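You operate a simulated robot arm through the tools that you are given. There is no shell and no other tool.

You are at the controls of a simulated robot arm. One attempt, no reset.

JOB
Jog the barrel to zero, feed it out, turn the valve off and blow it free.

The check looks at the end state, three seconds after you hand in, the way a careful person would. Anything else that was tipped, shoved, dropped, spilled or broken makes it a failure.

ROBOT AND FRAMES
A 6-joint arm with a two-finger parallel gripper, fixed in place. Base frame: the origin is at the foot of the arm, x ahead of it, y to its left, z up; the work surface is at about z = 0.8. Readings come in m, degrees, newtons and seconds.
Its first joint turns from -166.0 to 166.0 degrees. Payload 3.91 kg.
The TCP is the grasp point between the finger pads, 0.03 m short of the fingertips. In the tool frame z runs along the fingers and y along their closing line. The gripper opens to 0.11 m. The fingers are 0.02 m wide and 0.01 m thick; the gripper's body (0.048 by 0.112 m) begins 0.055 m behind the TCP.
Orientation is that of the tool frame in the base frame, as [roll, pitch, yaw] about the fixed x, y, z axes, in that order (R = Rz(yaw) Ry(pitch) Rx(roll)). With the fingers straight down and closing along the base's y, the tool's x points along the base's -x, its y along +y and its z along -z.

CONTROLS
- The arm moves only by the tool arm_command. Its argument "increments" is a list of rows, each a list of 3 entries, a list of its own where there are three numbers: the shift along the tool's x, y, z in m, then the turn, a rotation vector about the tool's x, y, z in degrees, then the finger opening in m, from 0 to 0.11. In form: [[[x, y, z], [wx, wy, wz], fingers], ...]. A call has 1 to 20 rows; each row is the pose to reach, as a shift and turn from the pose commanded when the call began, along the tool's axes at that moment. A row lasts 0.2 s, in which the tool goes at most 0.05 m and 8.6 degrees; a call with a longer step from one row to the next is refused whole, and so is a gripper value outside its range. Where a pose cannot be reached the arm comes as near as it can. A force on the tool above 40 N (or 10 N above the force at the start of the call, whichever is more), or a blocked arm, ends the call early, and 0.2 s more pass. The fingers move at their own pace (about 0.153 m/s each) and stop on an object; they squeeze with about 42 N. The grip force told is the motor's: it shows also when the fingers shut on nothing. Time passes only in rows, and 0.2 s behind the last, so rows that repeat a pose let the fingers close. It gives the time, the measured TCP pose, the force on the tool (base axes), the opening and the grip force at its end, in the units of the frame above (readings bear some noise), with the torque about the TCP (base axes, N m) and any sound that the robot's microphone picked up, and new pictures: "pictures" is both (left out), scene, wrist or none.
- Cameras (640 x 400 px; columns grow to the right, rows downward): "scene" is fixed at [0.0469, -0.6507, 1.3866]; the picture's right is [0.45, -0.89, 0.00], its down [-0.58, -0.29, -0.76] and it looks along [0.68, 0.34, -0.65] (base axes); focal length 318 px, centre (320, 200). "wrist" rides on the gripper at [0.072, 0.017, -0.103] in the tool frame; the picture's right is [-0.23, 0.97, 0.00], its down [-0.76, -0.18, -0.62] and it looks along [-0.61, -0.14, 0.78] (tool axes); focal length 222 px, centre (320, 200). There is no depth. A picture from a camera that has moved, and an enlarged one, comes with that camera's place and axes in the base frame and with its lens. The place of the scene camera against the robot may be out by one fixed shift of up to 0.012 m in any direction.
- close_up(camera, box): a new picture of the part [left, top, right, bottom] of that camera's present view, enlarged. It takes no simulated time.
- finish_job(): hands the job in; it is judged then, once.

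Places have to be worked out from the pictures, the camera data and where the tool is seen. Open the gripper and draw the arm clear of the work before you hand the job in, unless the task says otherwise.

The tools are called after "Request:" as name(argument=value, ...) on one line, values as JSON. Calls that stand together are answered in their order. arm_command: Moves the arm, as the interface text tells. Its arguments: {"type":"object","properties":{"increments":{"type":"array"},"pictures":{"type":"string","enum":["both","scene","wrist","none"]}},"required":["increments"]} The other tools are called the same way: close_up (camera, box) takes an enlarged picture of a part of a camera's view; finish_job () hands the job in.

At the start:

```text
time_s: 0.0
eef_pos: [0.3608, -0.4913, 1.1649]
tool_rot: [-179.9, 0.0, 179.9]
ft_force: [0.0, 0.0, 0.0]
wrist_torque: [0.0, 0.01, -0.02]
width: 0.1099
grasp_force: 0.1
```

scene: 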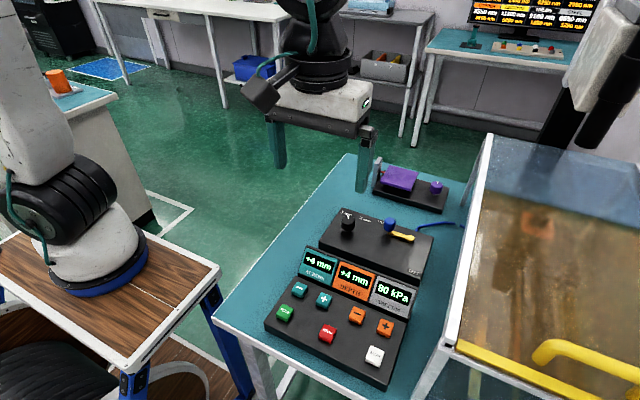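
wrist: 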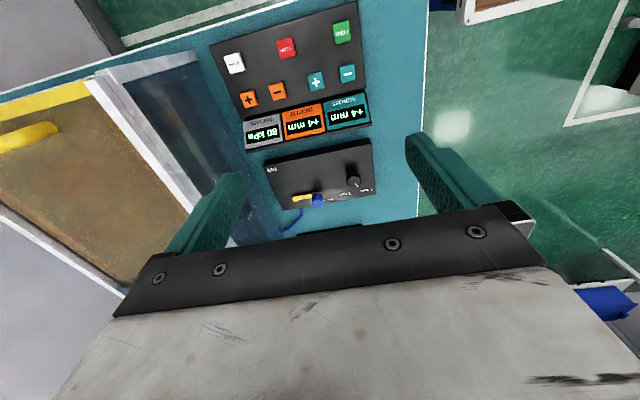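

I start by enlarging the panels in both cameras to read labels and displays before I move anything.

Request:
close_up(camera="scene", box=[255, 230, 445, 390])

Request:
close_up(camera="scene", box=[310, 150, 470, 290])

Request:
close_up(camera="wrist", box=[200, 0, 390, 120])

Request:
close_up(camera="wrist", box=[240, 120, 400, 240])

```text
2.50 times, centred on (350, 310) of scene
camera zoom: at [0.0469, -0.6507, 1.3866], right [0.45, -0.89, 0.0], down [-0.58, -0.29, -0.76], along [0.68, 0.34, -0.65], focal length 795 px, centre (245, -75)
```

zoom: 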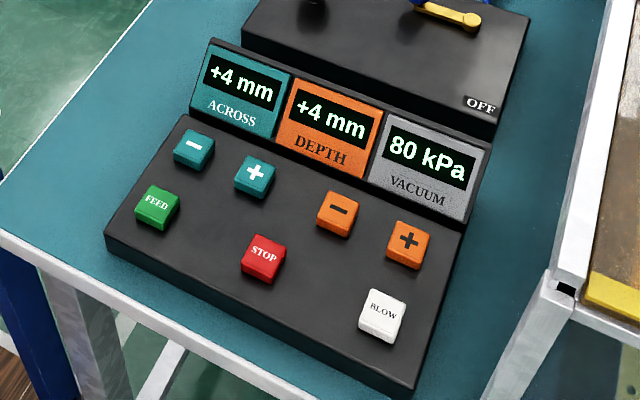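

```text
2.86 times, centred on (390, 220) of scene
camera zoom: at [0.0469, -0.6507, 1.3866], right [0.45, -0.89, 0.0], down [-0.58, -0.29, -0.76], along [0.68, 0.34, -0.65], focal length 908 px, centre (120, 143)
```

zoom: 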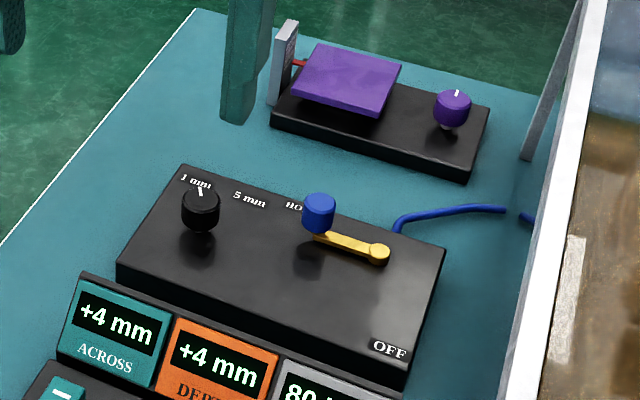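

```text
3.33 times, centred on (295, 60) of wrist
camera zoom: at [0.2896, -0.4744, 1.2683], right [0.23, 0.97, 0.0], down [0.76, -0.18, 0.62], along [0.61, -0.14, -0.78], focal length 740 px, centre (403, 667)
```

zoom: 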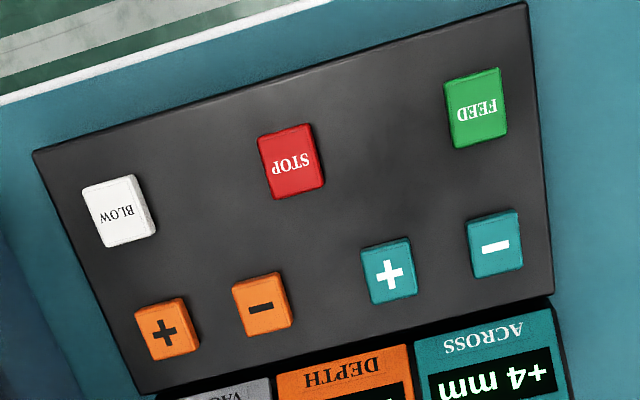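

```text
3.33 times, centred on (320, 180) of wrist
camera zoom: at [0.2896, -0.4744, 1.2683], right [0.23, 0.97, 0.0], down [0.76, -0.18, 0.62], along [0.61, -0.14, -0.78], focal length 740 px, centre (320, 267)
```

zoom: 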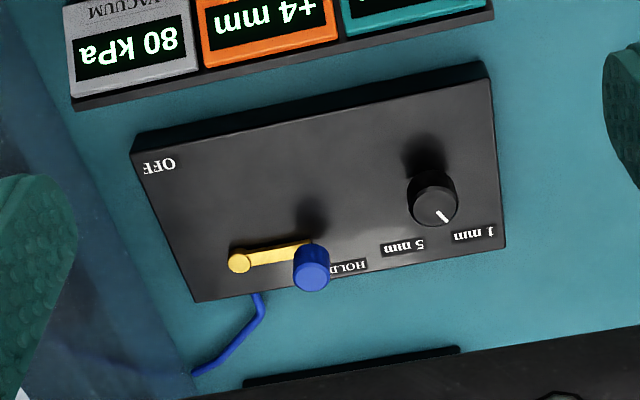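

The controls read as ACROSS −/+ , DEPTH −/+, FEED, STOP, BLOW, a step knob that seems to sit at 1 mm, and a HOLD/OFF valve lever. I look at the purple device, the knob and the lever more closely.

Request:
close_up(camera="scene", box=[350, 150, 470, 225])

Request:
close_up(camera="scene", box=[315, 200, 445, 285])

Request:
close_up(camera="wrist", box=[260, 160, 380, 235])

Request:
close_up(camera="scene", box=[460, 0, 640, 100])

```text
5.33 times, centred on (410, 188) of scene
camera zoom: at [0.0469, -0.6507, 1.3866], right [0.45, -0.89, 0.0], down [-0.58, -0.29, -0.76], along [0.68, 0.34, -0.65], focal length 1696 px, centre (-160, 267)
```

zoom: 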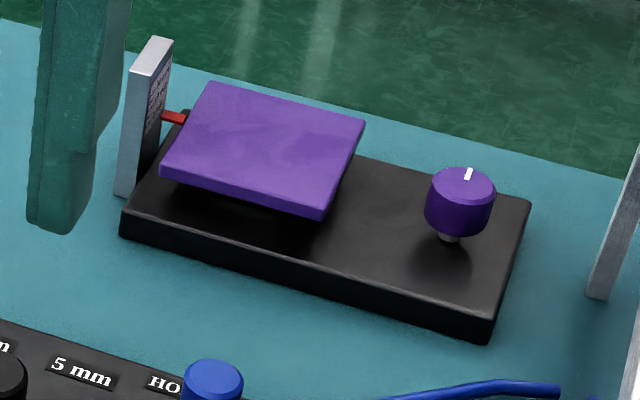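

```text
4.71 times, centred on (380, 242) of scene
camera zoom: at [0.0469, -0.6507, 1.3866], right [0.45, -0.89, 0.0], down [-0.58, -0.29, -0.76], along [0.68, 0.34, -0.65], focal length 1496 px, centre (38, 0)
```

zoom: 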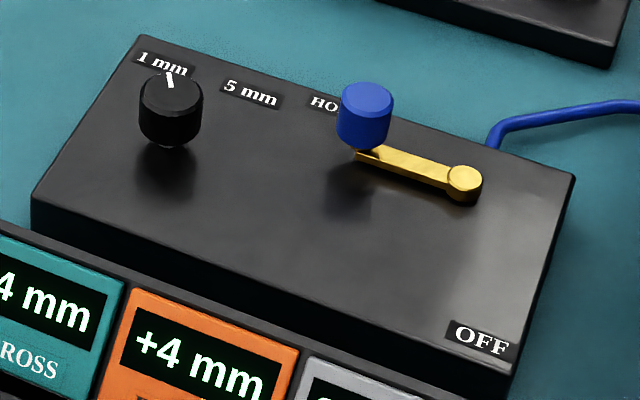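

```text
5.33 times, centred on (320, 198) of wrist
camera zoom: at [0.2896, -0.4744, 1.2683], right [0.23, 0.97, 0.0], down [0.76, -0.18, 0.62], along [0.61, -0.14, -0.78], focal length 1185 px, centre (320, 213)
```

zoom: 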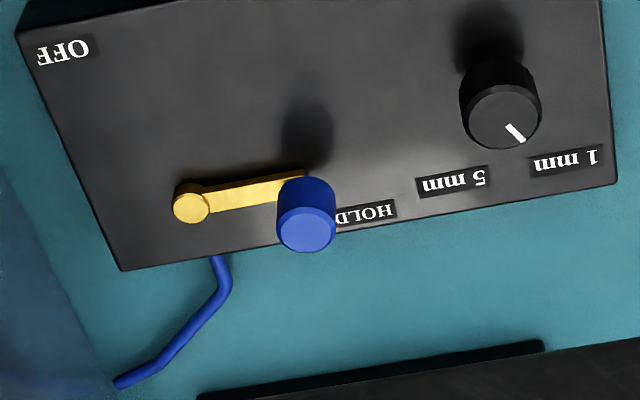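

```text
3.56 times, centred on (550, 50) of scene
camera zoom: at [0.0469, -0.6507, 1.3866], right [0.45, -0.89, 0.0], down [-0.58, -0.29, -0.76], along [0.68, 0.34, -0.65], focal length 1130 px, centre (-498, 733)
```

zoom: 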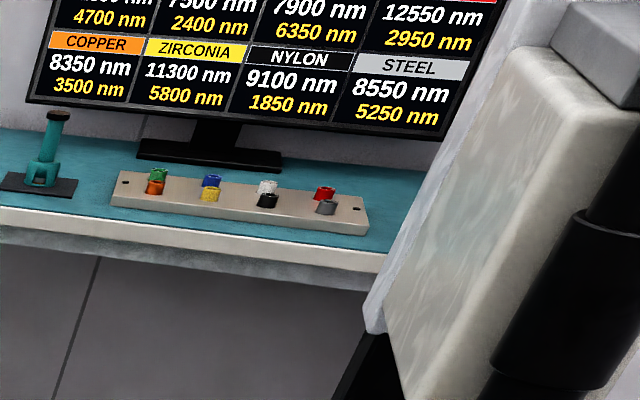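

The lever pivots at its round yellow end, with the blue knob as the handle at HOLD. I look into the glass cabinet for the barrel, and at the space around.

Request:
close_up(camera="scene", box=[440, 130, 640, 380])

Request:
close_up(camera="scene", box=[480, 180, 600, 270])

Request:
close_up(camera="wrist", box=[0, 40, 260, 240])

Request:
close_up(camera="scene", box=[200, 0, 480, 200])

```text
1.60 times, centred on (540, 255) of scene
camera zoom: at [0.0469, -0.6507, 1.3866], right [0.45, -0.89, 0.0], down [-0.58, -0.29, -0.76], along [0.68, 0.34, -0.65], focal length 509 px, centre (-32, 112)
```

zoom: 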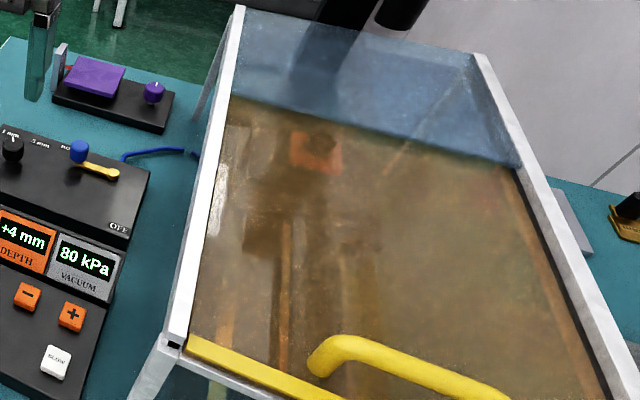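

```text
4.44 times, centred on (540, 225) of scene
camera zoom: at [0.0469, -0.6507, 1.3866], right [0.45, -0.89, 0.0], down [-0.58, -0.29, -0.76], along [0.68, 0.34, -0.65], focal length 1413 px, centre (-658, 89)
```

zoom: 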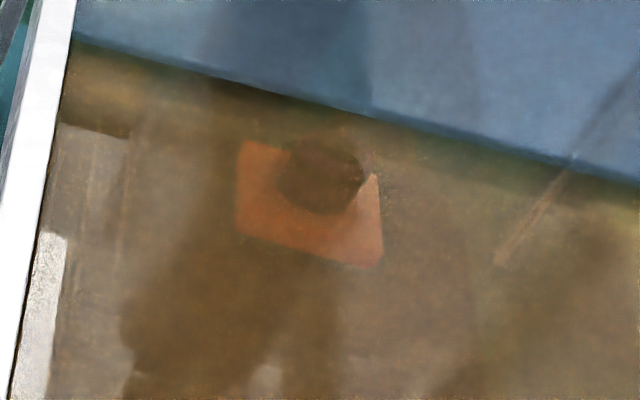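

```text
2.00 times, centred on (130, 140) of wrist
camera zoom: at [0.2896, -0.4744, 1.2683], right [0.23, 0.97, 0.0], down [0.76, -0.18, 0.62], along [0.61, -0.14, -0.78], focal length 444 px, centre (700, 320)
```

zoom: 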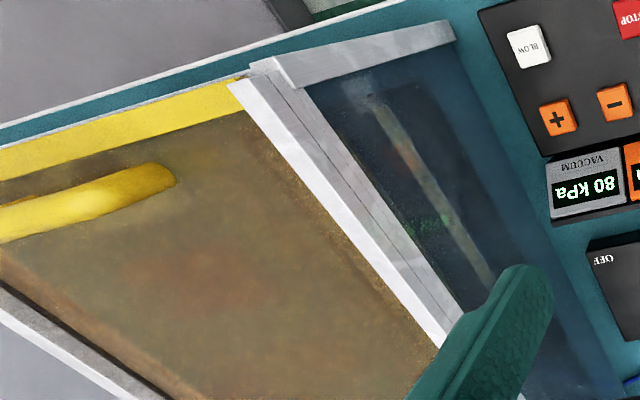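

```text
2.00 times, centred on (340, 100) of scene
camera zoom: at [0.0469, -0.6507, 1.3866], right [0.45, -0.89, 0.0], down [-0.58, -0.29, -0.76], along [0.68, 0.34, -0.65], focal length 636 px, centre (280, 400)
```

zoom: 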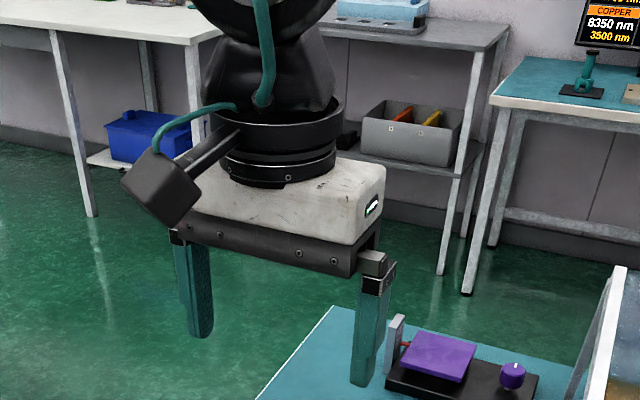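

Working from the wrist view, the keypad is square to the base. The front row (FEED y≈-0.443, STOP -0.536, BLOW -0.63) is at x≈0.31, and the jog row (−/+ ACROSS at -0.442/-0.500, −/+ DEPTH at -0.573/-0.631) is at x≈0.369. I close the fingers and go down partway over open space to get a second viewpoint for heights.

Request:
arm_command(increments=[[[0, 0, 0.04], [0, 0, 0], 0.05], [[0, 0, 0.08], [0, 0, 0], 0.0], [[0, 0, 0.12], [0, 0, 0], 0.0], [[0, 0, 0.16], [0, 0, 0], 0.0], [[0, 0, 0.16], [0, 0, 0], 0.0]])

```text
time_s: 1.2
eef_pos: [0.3604, -0.4919, 1.0036]
tool_rot: [-179.9, 0.0, 180.0]
ft_force: [0.6, 0.5, 0.9]
wrist_torque: [-0.01, 0.01, -0.03]
width: 0.0
grasp_force: 37.8
camera wrist: at [0.2895, -0.4748, 1.1076], right [0.23, 0.97, 0.0], down [0.76, -0.18, 0.62], along [0.61, -0.14, -0.78], focal length 222 px, centre (320, 200)
```

scene: 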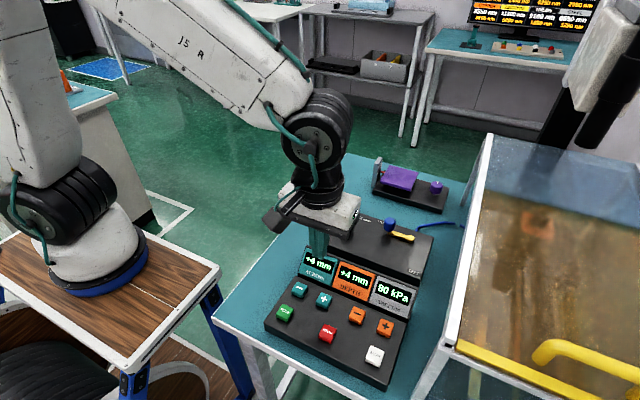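
wrist: 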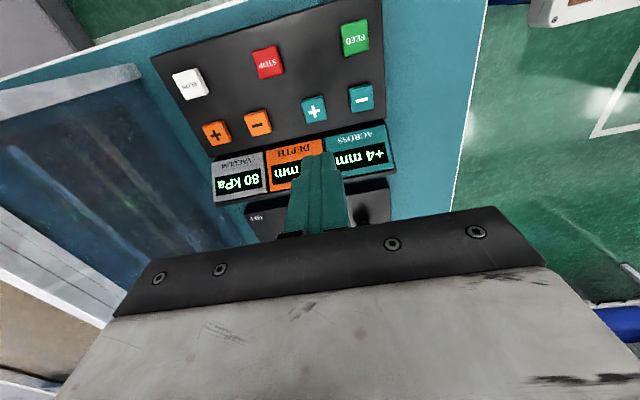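

The gripper is clear above the panel. I enlarge this view to triangulate the heights of the buttons.

Request:
close_up(camera="wrist", box=[150, 0, 390, 150])

Request:
close_up(camera="scene", box=[280, 150, 440, 290])

```text
2.67 times, centred on (270, 75) of wrist
camera zoom: at [0.2895, -0.4748, 1.1076], right [0.23, 0.97, 0.0], down [0.76, -0.18, 0.62], along [0.61, -0.14, -0.78], focal length 592 px, centre (453, 533)
```

zoom: 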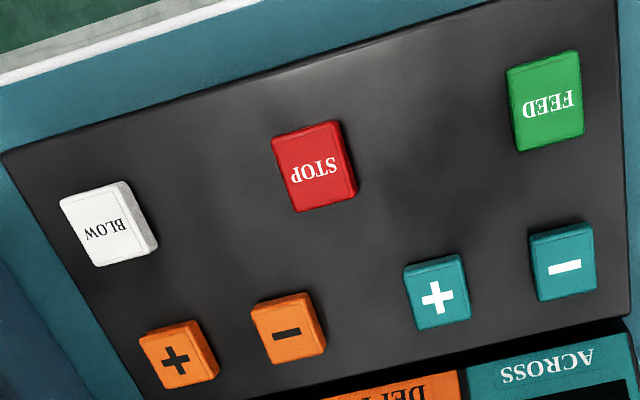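

```text
2.86 times, centred on (360, 220) of scene
camera zoom: at [0.0469, -0.6507, 1.3866], right [0.45, -0.89, 0.0], down [-0.58, -0.29, -0.76], along [0.68, 0.34, -0.65], focal length 908 px, centre (206, 143)
```

zoom: 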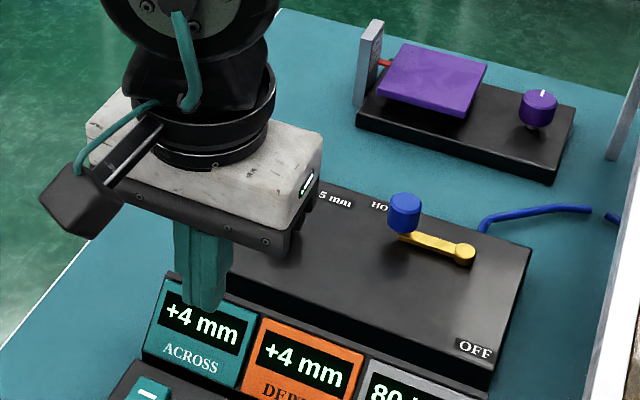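

Stereo between the two wrist views puts the button tops at z≈0.846. That moves ACROSS − to about (0.364, -0.444). I move over it with the fingertips about 25 mm above the button.

Request:
arm_command(increments=[[[-0.001, 0.016, 0.034], [0, 0, 0], 0.0], [[-0.003, 0.032, 0.068], [0, 0, 0], 0.0], [[-0.004, 0.048, 0.102], [0, 0, 0], 0.0], [[-0.004, 0.048, 0.102], [0, 0, 0], 0.0]])

```text
time_s: 2.2
eef_pos: [0.3663, -0.4444, 0.905]
tool_rot: [-179.9, 0.0, -179.9]
ft_force: [0.6, -0.6, -1.0]
wrist_torque: [0.01, 0.01, 0.01]
width: 0.0
grasp_force: 37.2
camera wrist: at [0.2947, -0.428, 1.0081], right [0.23, 0.97, 0.0], down [0.76, -0.18, 0.62], along [0.61, -0.14, -0.78], focal length 222 px, centre (320, 200)
```

scene: 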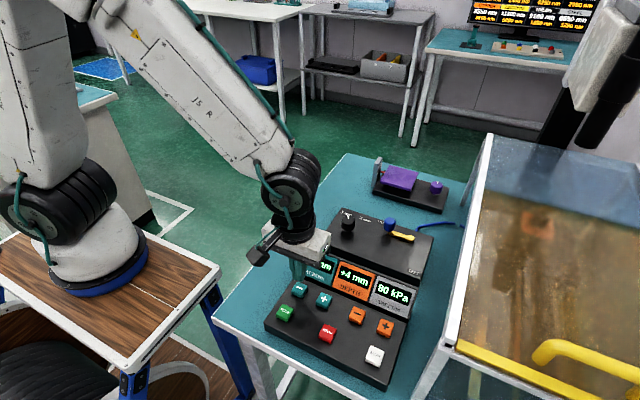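
wrist: 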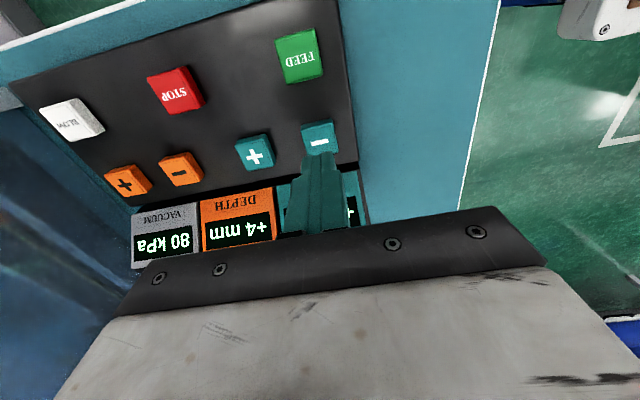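

The fingertips line up with the ACROSS − button. I go down gently in small steps to find contact, then stop to read.

Request:
arm_command(increments=[[[0, 0, 0.012], [0, 0, 0], 0.0], [[0, 0, 0.02], [0, 0, 0], 0.0], [[0, 0, 0.025], [0, 0, 0], 0.0], [[0, 0, 0.028], [0, 0, 0], 0.0]])

```text
time_s: 3.2
eef_pos: [0.3659, -0.4444, 0.8745]
tool_rot: [-180.0, 0.0, 180.0]
ft_force: [0.0, -0.5, -0.2]
wrist_torque: [-0.01, -0.01, 0.03]
width: 0.0004
grasp_force: 38.0
camera wrist: at [0.2943, -0.427, 0.9785], right [0.23, 0.97, 0.0], down [0.76, -0.18, 0.62], along [0.61, -0.14, -0.78], focal length 222 px, centre (320, 200)
```

scene: 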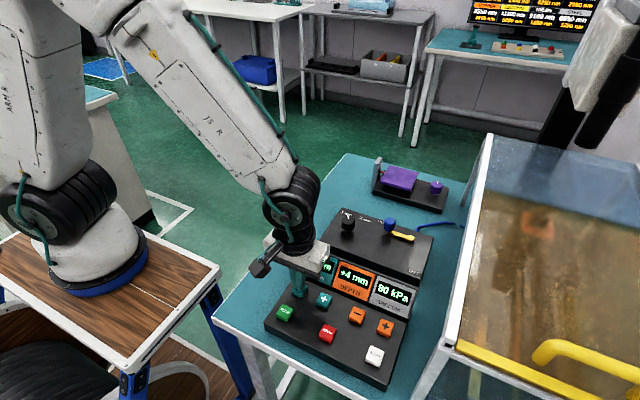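
wrist: 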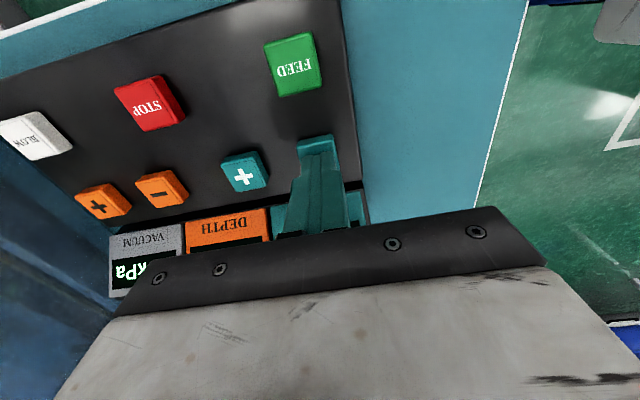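

No contact force yet with the tips at about z=0.845. I creep down in 1.5 mm steps.

Request:
arm_command(increments=[[[0, 0, 0.0015], [0, 0, 0], 0.0], [[0, 0, 0.003], [0, 0, 0], 0.0], [[0, 0, 0.0045], [0, 0, 0], 0.0]], pictures="wrist")

Request:
close_up(camera="scene", box=[260, 230, 420, 330])

```text
time_s: 4.0
eef_pos: [0.3663, -0.444, 0.8707]
tool_rot: [-179.9, 0.0, -180.0]
ft_force: [-0.9, 0.3, 1.6]
wrist_torque: [0.03, 0.04, -0.02]
width: 0.0
grasp_force: 37.6
camera wrist: at [0.2946, -0.4269, 0.9739], right [0.23, 0.97, 0.0], down [0.76, -0.18, 0.62], along [0.61, -0.14, -0.78], focal length 222 px, centre (320, 200)
```

wrist: 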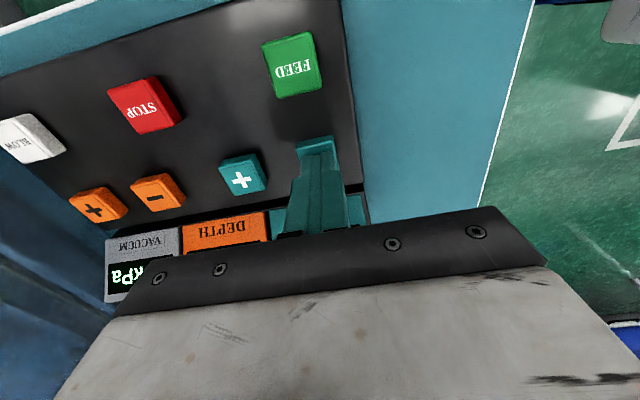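

```text
4.00 times, centred on (340, 280) of scene
camera zoom: at [0.0469, -0.6507, 1.3866], right [0.45, -0.89, 0.0], down [-0.58, -0.29, -0.76], along [0.68, 0.34, -0.65], focal length 1272 px, centre (240, -120)
```

zoom: 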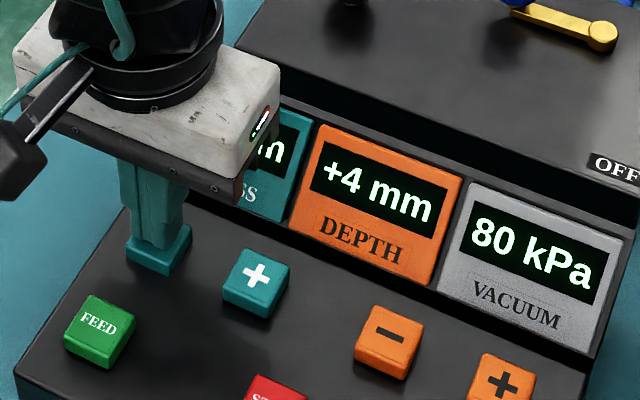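

A force of 1.6 N suggests light contact at tip z≈0.841. I continue in 1 mm steps, watching for a click.

Request:
arm_command(increments=[[[0, 0, 0.001], [0, 0, 0], 0.0], [[0, 0, 0.002], [0, 0, 0], 0.0], [[0, 0, 0.003], [0, 0, 0], 0.0]], pictures="wrist")

Request:
close_up(camera="scene", box=[260, 230, 420, 330])

```text
time_s: 4.8
eef_pos: [0.3663, -0.4444, 0.8673]
tool_rot: [-179.9, 0.0, -180.0]
ft_force: [1.7, -0.4, 4.6]
wrist_torque: [-0.02, -0.08, 0.02]
width: 0.0
grasp_force: 36.9
heard: click
camera wrist: at [0.2944, -0.4269, 0.9711], right [0.23, 0.97, 0.0], down [0.76, -0.18, 0.62], along [0.61, -0.14, -0.78], focal length 222 px, centre (320, 200)
```

wrist: 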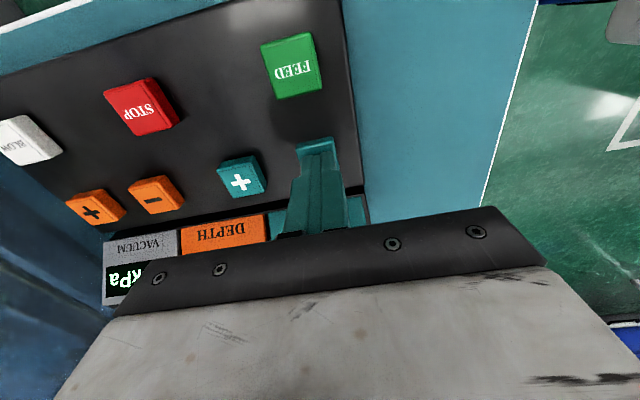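

```text
4.00 times, centred on (340, 280) of scene
camera zoom: at [0.0469, -0.6507, 1.3866], right [0.45, -0.89, 0.0], down [-0.58, -0.29, -0.76], along [0.68, 0.34, -0.65], focal length 1272 px, centre (240, -120)
```

zoom: 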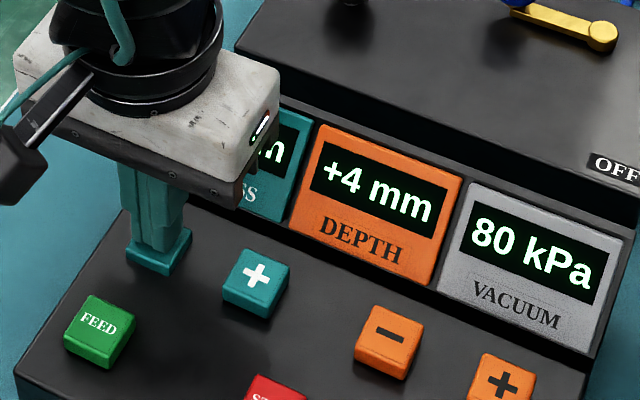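

A click was heard at TCP z≈0.867. I raise straight up to release the button and read the ACROSS display.

Request:
arm_command(increments=[[[0, 0, -0.01], [0, 0, 0], 0.0], [[0, 0, -0.05], [0, 0, 0], 0.0], [[0, 0, -0.09], [0, 0, 0], 0.0], [[0, 0, -0.09], [0, 0, 0], 0.0]])

Request:
close_up(camera="scene", box=[260, 230, 420, 330])

```text
time_s: 5.8
eef_pos: [0.3648, -0.4426, 0.9577]
tool_rot: [-179.9, 0.0, -179.9]
ft_force: [1.0, -0.9, 0.6]
wrist_torque: [0.02, -0.01, 0.0]
width: 0.0001
grasp_force: 37.4
camera wrist: at [0.2943, -0.4248, 1.0618], right [0.23, 0.97, 0.0], down [0.76, -0.18, 0.62], along [0.61, -0.14, -0.78], focal length 222 px, centre (320, 200)
```

scene: 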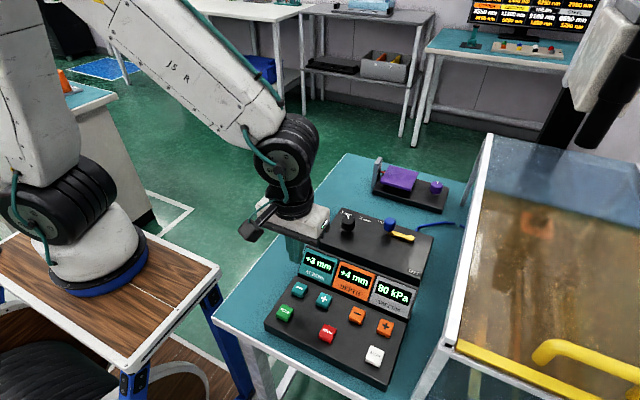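
wrist: 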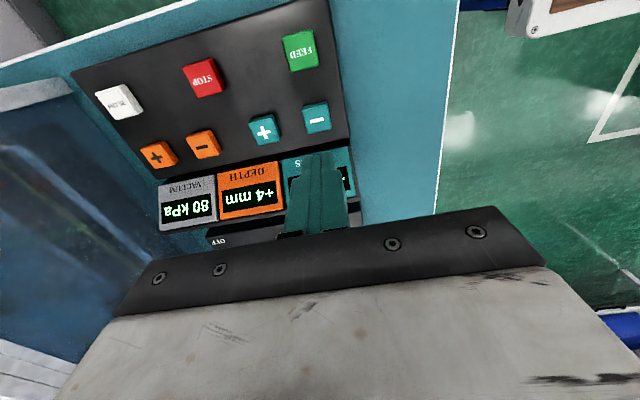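

```text
4.00 times, centred on (340, 280) of scene
camera zoom: at [0.0469, -0.6507, 1.3866], right [0.45, -0.89, 0.0], down [-0.58, -0.29, -0.76], along [0.68, 0.34, -0.65], focal length 1272 px, centre (240, -120)
```

zoom: 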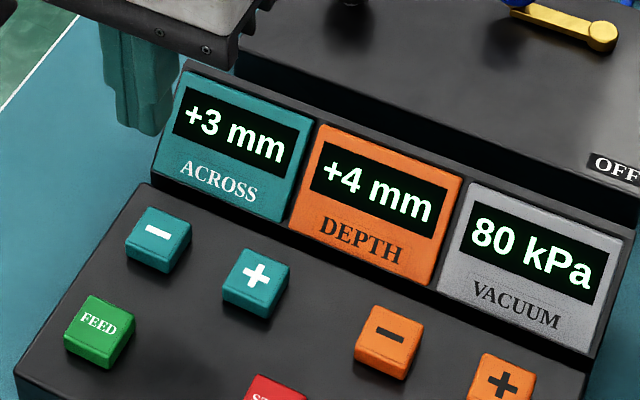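

ACROSS now reads +3 mm, so one click takes off 1 mm. I press − twice more with a full release between, then rise and check.

Request:
arm_command(increments=[[[0, 0, 0.04], [0, 0, 0], 0.0], [[0, 0, 0.077], [0, 0, 0], 0.0], [[0, 0, 0.085], [0, 0, 0], 0.0], [[0, 0, 0.091], [0, 0, 0], 0.0], [[0, 0, 0.091], [0, 0, 0], 0.0], [[0, 0, 0.077], [0, 0, 0], 0.0], [[0, 0, 0.077], [0, 0, 0], 0.0], [[0, 0, 0.085], [0, 0, 0], 0.0], [[0, 0, 0.091], [0, 0, 0], 0.0], [[0, 0, 0.091], [0, 0, 0], 0.0], [[0, 0, 0.077], [0, 0, 0], 0.0], [[0, 0, 0.04], [0, 0, 0], 0.0], [[0, 0, 0], [0, 0, 0], 0.0], [[0, 0, 0], [0, 0, 0], 0.0]], pictures="scene")

Request:
close_up(camera="scene", box=[260, 230, 420, 330])

```text
time_s: 8.8
eef_pos: [0.3669, -0.4444, 0.9589]
tool_rot: [-180.0, -0.1, -180.0]
ft_force: [0.2, -0.1, -0.5]
wrist_torque: [0.01, -0.03, 0.01]
width: 0.0001
grasp_force: 37.6
heard: click, click
```

scene: 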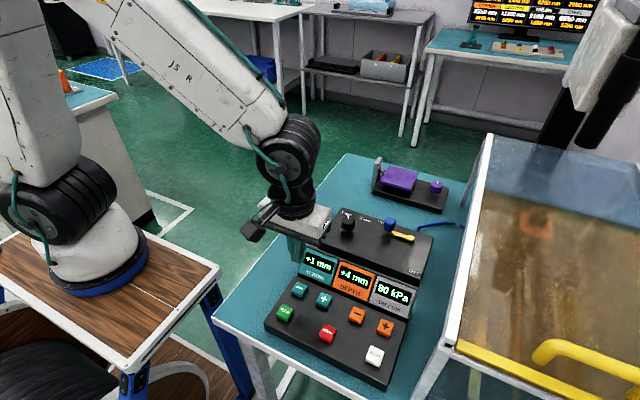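

```text
4.00 times, centred on (340, 280) of scene
camera zoom: at [0.0469, -0.6507, 1.3866], right [0.45, -0.89, 0.0], down [-0.58, -0.29, -0.76], along [0.68, 0.34, -0.65], focal length 1272 px, centre (240, -120)
```

zoom: 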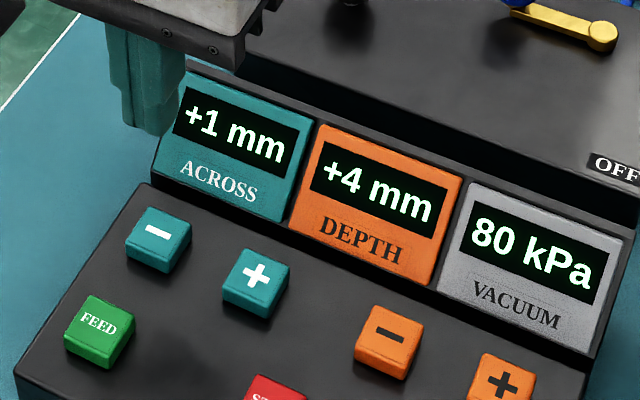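

Two clicks were heard and ACROSS reads +1 mm. I press − once more to bring it to zero.

Request:
arm_command(increments=[[[0, 0, 0.04], [0, 0, 0], 0.0], [[0, 0, 0.077], [0, 0, 0], 0.0], [[0, 0, 0.085], [0, 0, 0], 0.0], [[0, 0, 0.091], [0, 0, 0], 0.0], [[0, 0, 0.091], [0, 0, 0], 0.0], [[0, 0, 0.077], [0, 0, 0], 0.0], [[0, 0, 0.04], [0, 0, 0], 0.0], [[0, 0, 0], [0, 0, 0], 0.0], [[0, 0, 0], [0, 0, 0], 0.0]], pictures="scene")

Request:
close_up(camera="scene", box=[260, 230, 420, 330])

```text
time_s: 10.8
eef_pos: [0.3659, -0.4443, 0.9574]
tool_rot: [-179.9, 0.0, 180.0]
ft_force: [0.2, -0.4, 0.6]
wrist_torque: [-0.03, 0.01, -0.01]
width: 0.0001
grasp_force: 37.8
heard: click
```

scene: 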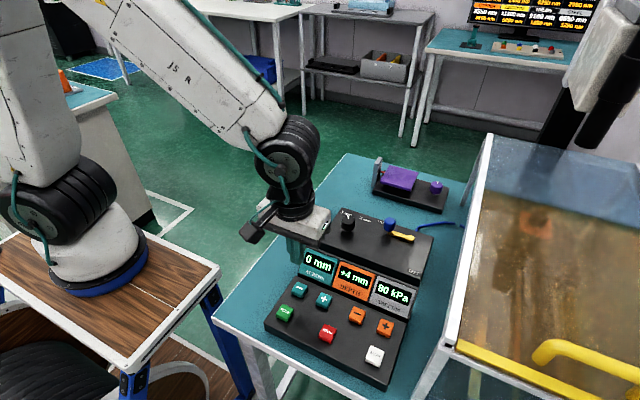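

```text
4.00 times, centred on (340, 280) of scene
camera zoom: at [0.0469, -0.6507, 1.3866], right [0.45, -0.89, 0.0], down [-0.58, -0.29, -0.76], along [0.68, 0.34, -0.65], focal length 1272 px, centre (240, -120)
```

zoom: 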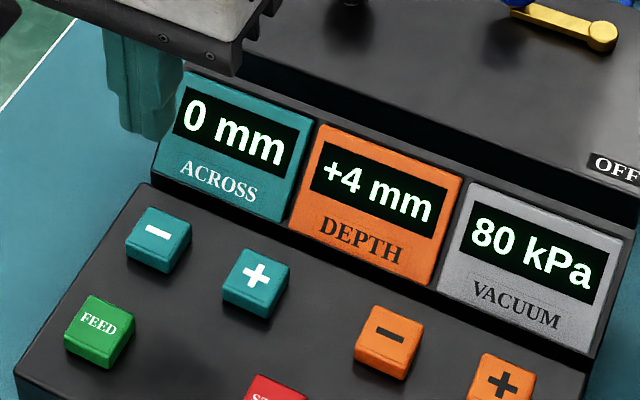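

ACROSS is at 0 mm. I stay at this height and move over DEPTH − at y≈-0.568.

Request:
arm_command(increments=[[[0, -0.042, 0], [0, 0, 0], 0.0], [[0, -0.084, 0], [0, 0, 0], 0.0], [[0, -0.1245, 0], [0, 0, 0], 0.0], [[0, -0.1245, 0.04], [0, 0, 0], 0.0], [[0, -0.1245, 0.06], [0, 0, 0], 0.0], [[0, -0.1245, 0.06], [0, 0, 0], 0.0]])

Request:
close_up(camera="scene", box=[260, 230, 420, 330])

Request:
close_up(camera="wrist", box=[200, 60, 440, 210])

```text
time_s: 12.2
eef_pos: [0.3656, -0.5679, 0.8973]
tool_rot: [180.0, 0.0, -180.0]
ft_force: [-0.2, -0.3, -0.3]
wrist_torque: [0.01, -0.02, 0.0]
width: 0.0
grasp_force: 37.3
camera wrist: at [0.2943, -0.5513, 1.0008], right [0.23, 0.97, 0.0], down [0.76, -0.18, 0.62], along [0.61, -0.14, -0.78], focal length 222 px, centre (320, 200)
```

scene: 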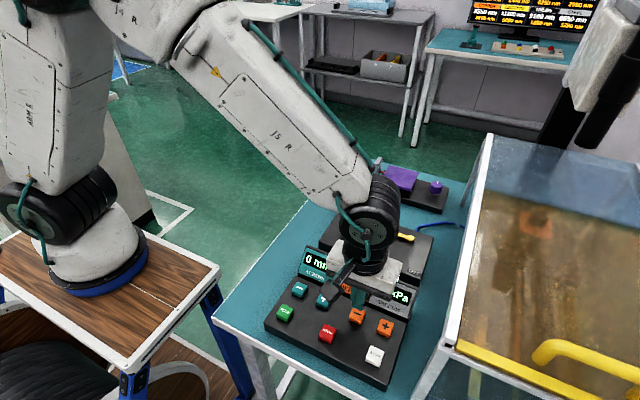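
wrist: 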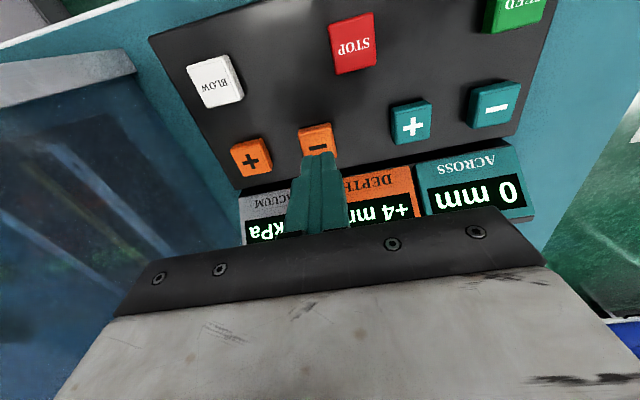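

```text
4.00 times, centred on (340, 280) of scene
camera zoom: at [0.0469, -0.6507, 1.3866], right [0.45, -0.89, 0.0], down [-0.58, -0.29, -0.76], along [0.68, 0.34, -0.65], focal length 1272 px, centre (240, -120)
```

zoom: 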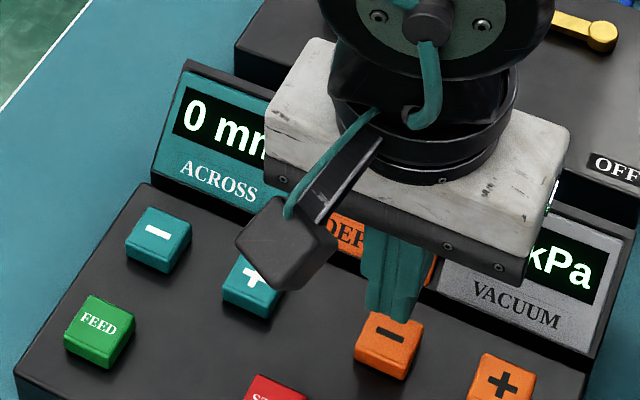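

```text
2.67 times, centred on (320, 135) of wrist
camera zoom: at [0.2943, -0.5513, 1.0008], right [0.23, 0.97, 0.0], down [0.76, -0.18, 0.62], along [0.61, -0.14, -0.78], focal length 592 px, centre (320, 373)
```

zoom: 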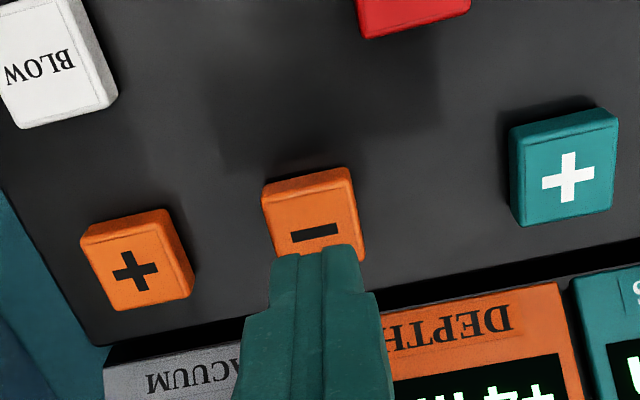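

The fingertips sit over DEPTH −. I make two presses with a release between, then lift well clear and read the display.

Request:
arm_command(increments=[[[0, 0, 0.016], [0, 0, 0], 0.0], [[0, 0, 0.024], [0, 0, 0], 0.0], [[0, 0, 0.031], [0, 0, 0], 0.0], [[0, 0, 0.031], [0, 0, 0], 0.0], [[0, 0, 0.016], [0, 0, 0], 0.0], [[0, 0, 0.016], [0, 0, 0], 0.0], [[0, 0, 0.024], [0, 0, 0], 0.0], [[0, 0, 0.031], [0, 0, 0], 0.0], [[0, 0, 0.031], [0, 0, 0], 0.0], [[0, 0, 0.016], [0, 0, 0], 0.0], [[0, 0, -0.02], [0, 0, 0], 0.0], [[0, 0, -0.06], [0, 0, 0], 0.0], [[0, 0, -0.1], [0, 0, 0], 0.0], [[0, 0, -0.1], [0, 0, 0], 0.0]])

Request:
close_up(camera="scene", box=[260, 230, 420, 330])

```text
time_s: 15.2
eef_pos: [0.367, -0.5654, 0.9964]
tool_rot: [-179.9, 0.0, -180.0]
ft_force: [-0.7, 0.2, -0.5]
wrist_torque: [0.0, 0.0, 0.01]
width: 0.0
grasp_force: 37.8
heard: click, click
camera wrist: at [0.295, -0.5497, 1.1002], right [0.23, 0.97, 0.0], down [0.76, -0.18, 0.62], along [0.61, -0.14, -0.78], focal length 222 px, centre (320, 200)
```

scene: 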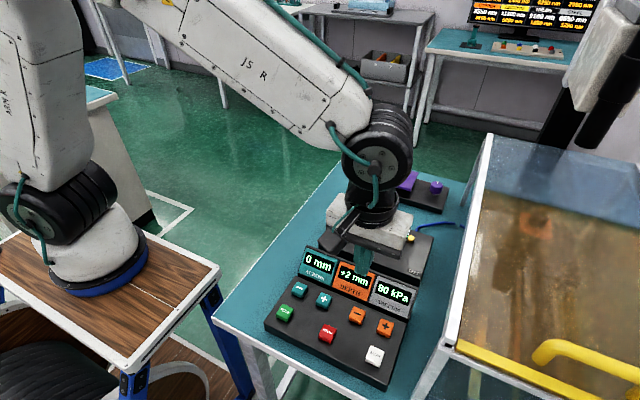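
wrist: 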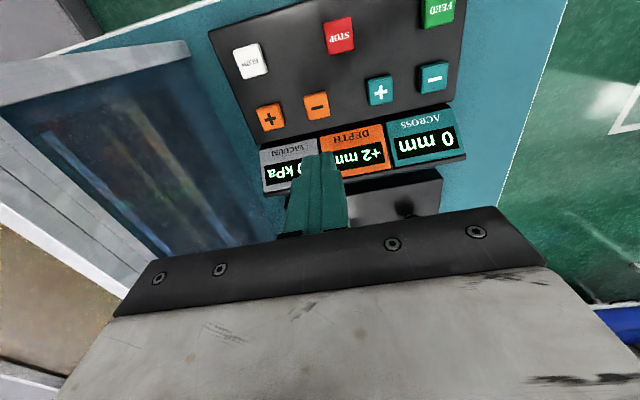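

```text
4.00 times, centred on (340, 280) of scene
camera zoom: at [0.0469, -0.6507, 1.3866], right [0.45, -0.89, 0.0], down [-0.58, -0.29, -0.76], along [0.68, 0.34, -0.65], focal length 1272 px, centre (240, -120)
```

zoom: 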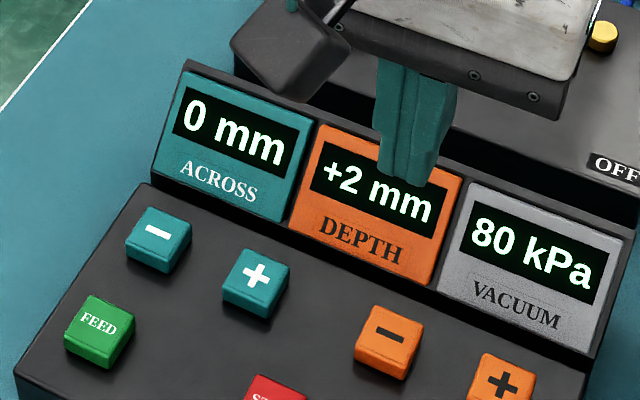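

DEPTH reads +2 mm. I make the same two presses again from this height.

Request:
arm_command(increments=[[[0, 0, 0.045], [0, 0, 0], 0.0], [[0, 0, 0.09], [0, 0, 0], 0.0], [[0, 0, 0.116], [0, 0, 0], 0.0], [[0, 0, 0.124], [0, 0, 0], 0.0], [[0, 0, 0.131], [0, 0, 0], 0.0], [[0, 0, 0.131], [0, 0, 0], 0.0], [[0, 0, 0.116], [0, 0, 0], 0.0], [[0, 0, 0.116], [0, 0, 0], 0.0], [[0, 0, 0.124], [0, 0, 0], 0.0], [[0, 0, 0.131], [0, 0, 0], 0.0], [[0, 0, 0.131], [0, 0, 0], 0.0], [[0, 0, 0.116], [0, 0, 0], 0.0], [[0, 0, 0.08], [0, 0, 0], 0.0], [[0, 0, 0.04], [0, 0, 0], 0.0], [[0, 0, 0.0], [0, 0, 0], 0.0], [[0, 0, 0.0], [0, 0, 0], 0.0]])

Request:
close_up(camera="scene", box=[260, 230, 420, 330])

```text
time_s: 18.6
eef_pos: [0.3645, -0.5669, 0.997]
tool_rot: [-179.9, 0.0, -180.0]
ft_force: [-0.1, 0.0, -0.7]
wrist_torque: [-0.04, -0.01, 0.02]
width: 0.0
grasp_force: 37.8
heard: click, click
camera wrist: at [0.2933, -0.5502, 1.1], right [0.23, 0.97, 0.0], down [0.76, -0.18, 0.62], along [0.61, -0.14, -0.78], focal length 222 px, centre (320, 200)
```

scene: 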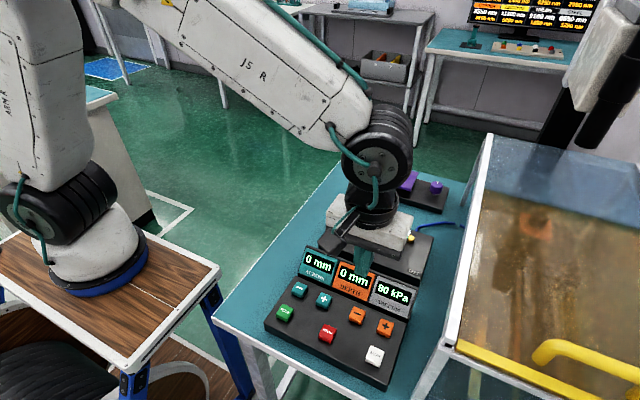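
wrist: 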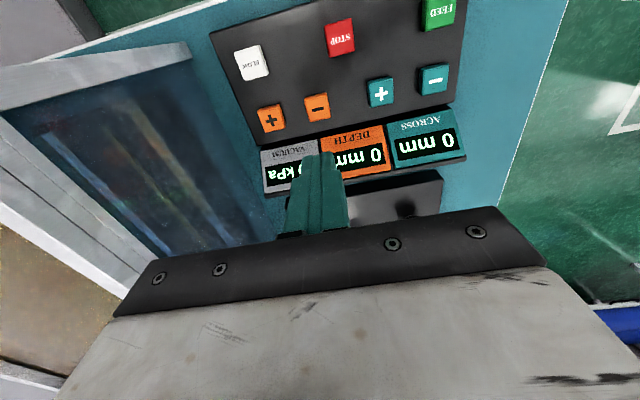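

```text
4.00 times, centred on (340, 280) of scene
camera zoom: at [0.0469, -0.6507, 1.3866], right [0.45, -0.89, 0.0], down [-0.58, -0.29, -0.76], along [0.68, 0.34, -0.65], focal length 1272 px, centre (240, -120)
```

zoom: 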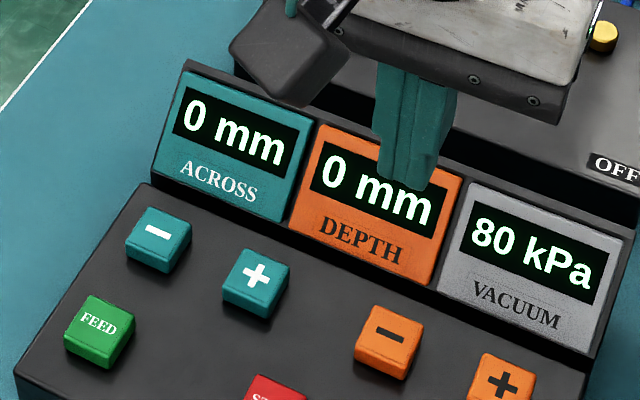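

Both axes now read 0 mm. I check whether the cabinet view shows the barrel, and move over FEED at about (0.309, -0.445), which is close to the arm's inner reach.

Request:
arm_command(increments=[[[0.014, 0.031, 0], [0, 0, 0], 0.0], [[0.028, 0.062, 0], [0, 0, 0], 0.0], [[0.042, 0.093, 0], [0, 0, 0], 0.0], [[0.055, 0.123, 0], [0, 0, 0], 0.0], [[0.055, 0.123, 0.04], [0, 0, 0], 0.0], [[0.055, 0.123, 0.08], [0, 0, 0], 0.0], [[0.055, 0.123, 0.08], [0, 0, 0], 0.0]])

Request:
close_up(camera="scene", box=[460, 140, 640, 340])

Request:
close_up(camera="wrist", box=[200, 60, 440, 210])

```text
time_s: 20.2
eef_pos: [0.3099, -0.4451, 0.9177]
tool_rot: [-179.9, 0.1, -180.0]
ft_force: [0.5, 0.7, -0.1]
wrist_torque: [0.01, -0.04, 0.01]
width: 0.0
grasp_force: 37.8
camera wrist: at [0.2382, -0.429, 1.0212], right [0.23, 0.97, 0.0], down [0.76, -0.18, 0.62], along [0.61, -0.14, -0.78], focal length 222 px, centre (320, 200)
```

scene: 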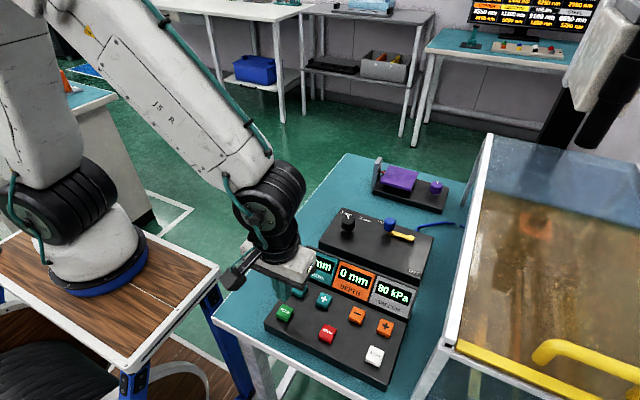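
wrist: 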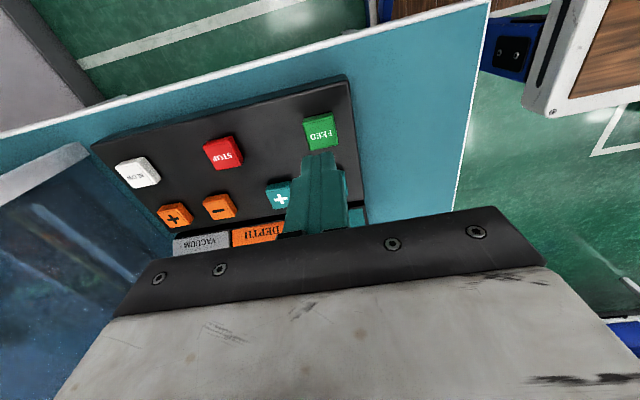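

```text
2.00 times, centred on (550, 240) of scene
camera zoom: at [0.0469, -0.6507, 1.3866], right [0.45, -0.89, 0.0], down [-0.58, -0.29, -0.76], along [0.68, 0.34, -0.65], focal length 636 px, centre (-140, 120)
```

zoom: 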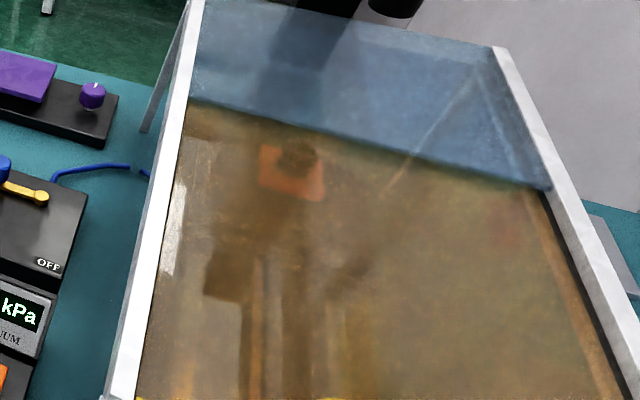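

```text
2.67 times, centred on (320, 135) of wrist
camera zoom: at [0.2382, -0.429, 1.0212], right [0.23, 0.97, 0.0], down [0.76, -0.18, 0.62], along [0.61, -0.14, -0.78], focal length 592 px, centre (320, 373)
```

zoom: 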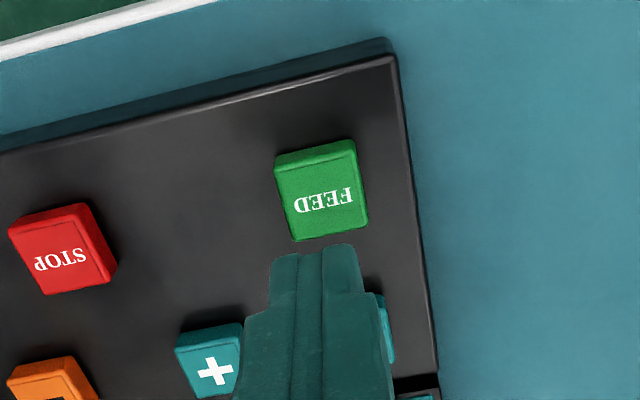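

The arm tracks well here (0.310, -0.445, 0.918) and the fingertips line up with FEED. I go down in small steps, press once and hold briefly, then rise.

Request:
arm_command(increments=[[[0, 0, 0.02], [0, 0, 0], 0.0], [[0, 0, 0.036], [0, 0, 0], 0.0], [[0, 0, 0.04], [0, 0, 0], 0.0], [[0, 0, 0.044], [0, 0, 0], 0.0], [[0, 0, 0.044], [0, 0, 0], 0.0]])

Request:
close_up(camera="wrist", box=[200, 60, 440, 210])

```text
time_s: 21.4
eef_pos: [0.3095, -0.4448, 0.8728]
tool_rot: [-179.8, 0.0, 180.0]
ft_force: [0.8, 0.6, 0.9]
wrist_torque: [0.02, 0.01, 0.01]
width: 0.0
grasp_force: 37.6
camera wrist: at [0.2387, -0.4284, 0.9768], right [0.23, 0.97, 0.0], down [0.76, -0.18, 0.62], along [0.61, -0.14, -0.78], focal length 222 px, centre (320, 200)
```

scene: 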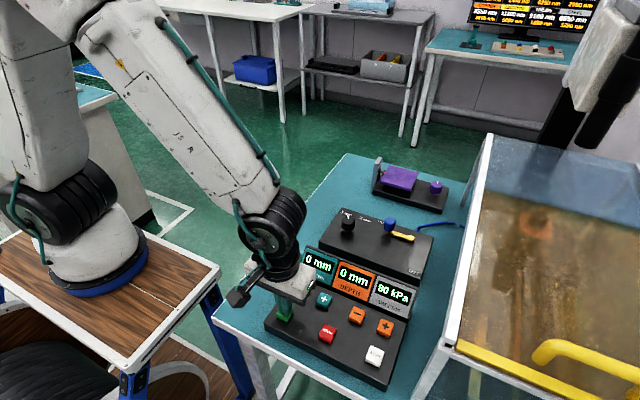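
wrist: 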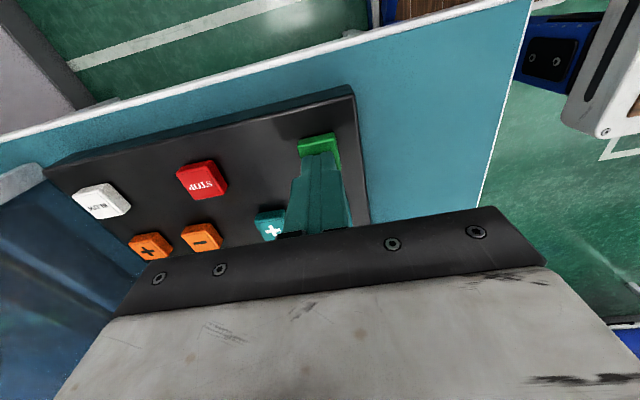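

```text
2.67 times, centred on (320, 135) of wrist
camera zoom: at [0.2387, -0.4284, 0.9768], right [0.23, 0.97, 0.0], down [0.76, -0.18, 0.62], along [0.61, -0.14, -0.78], focal length 592 px, centre (320, 373)
```

zoom: 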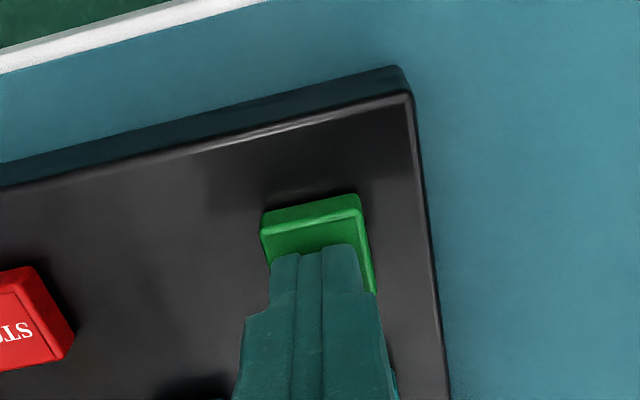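

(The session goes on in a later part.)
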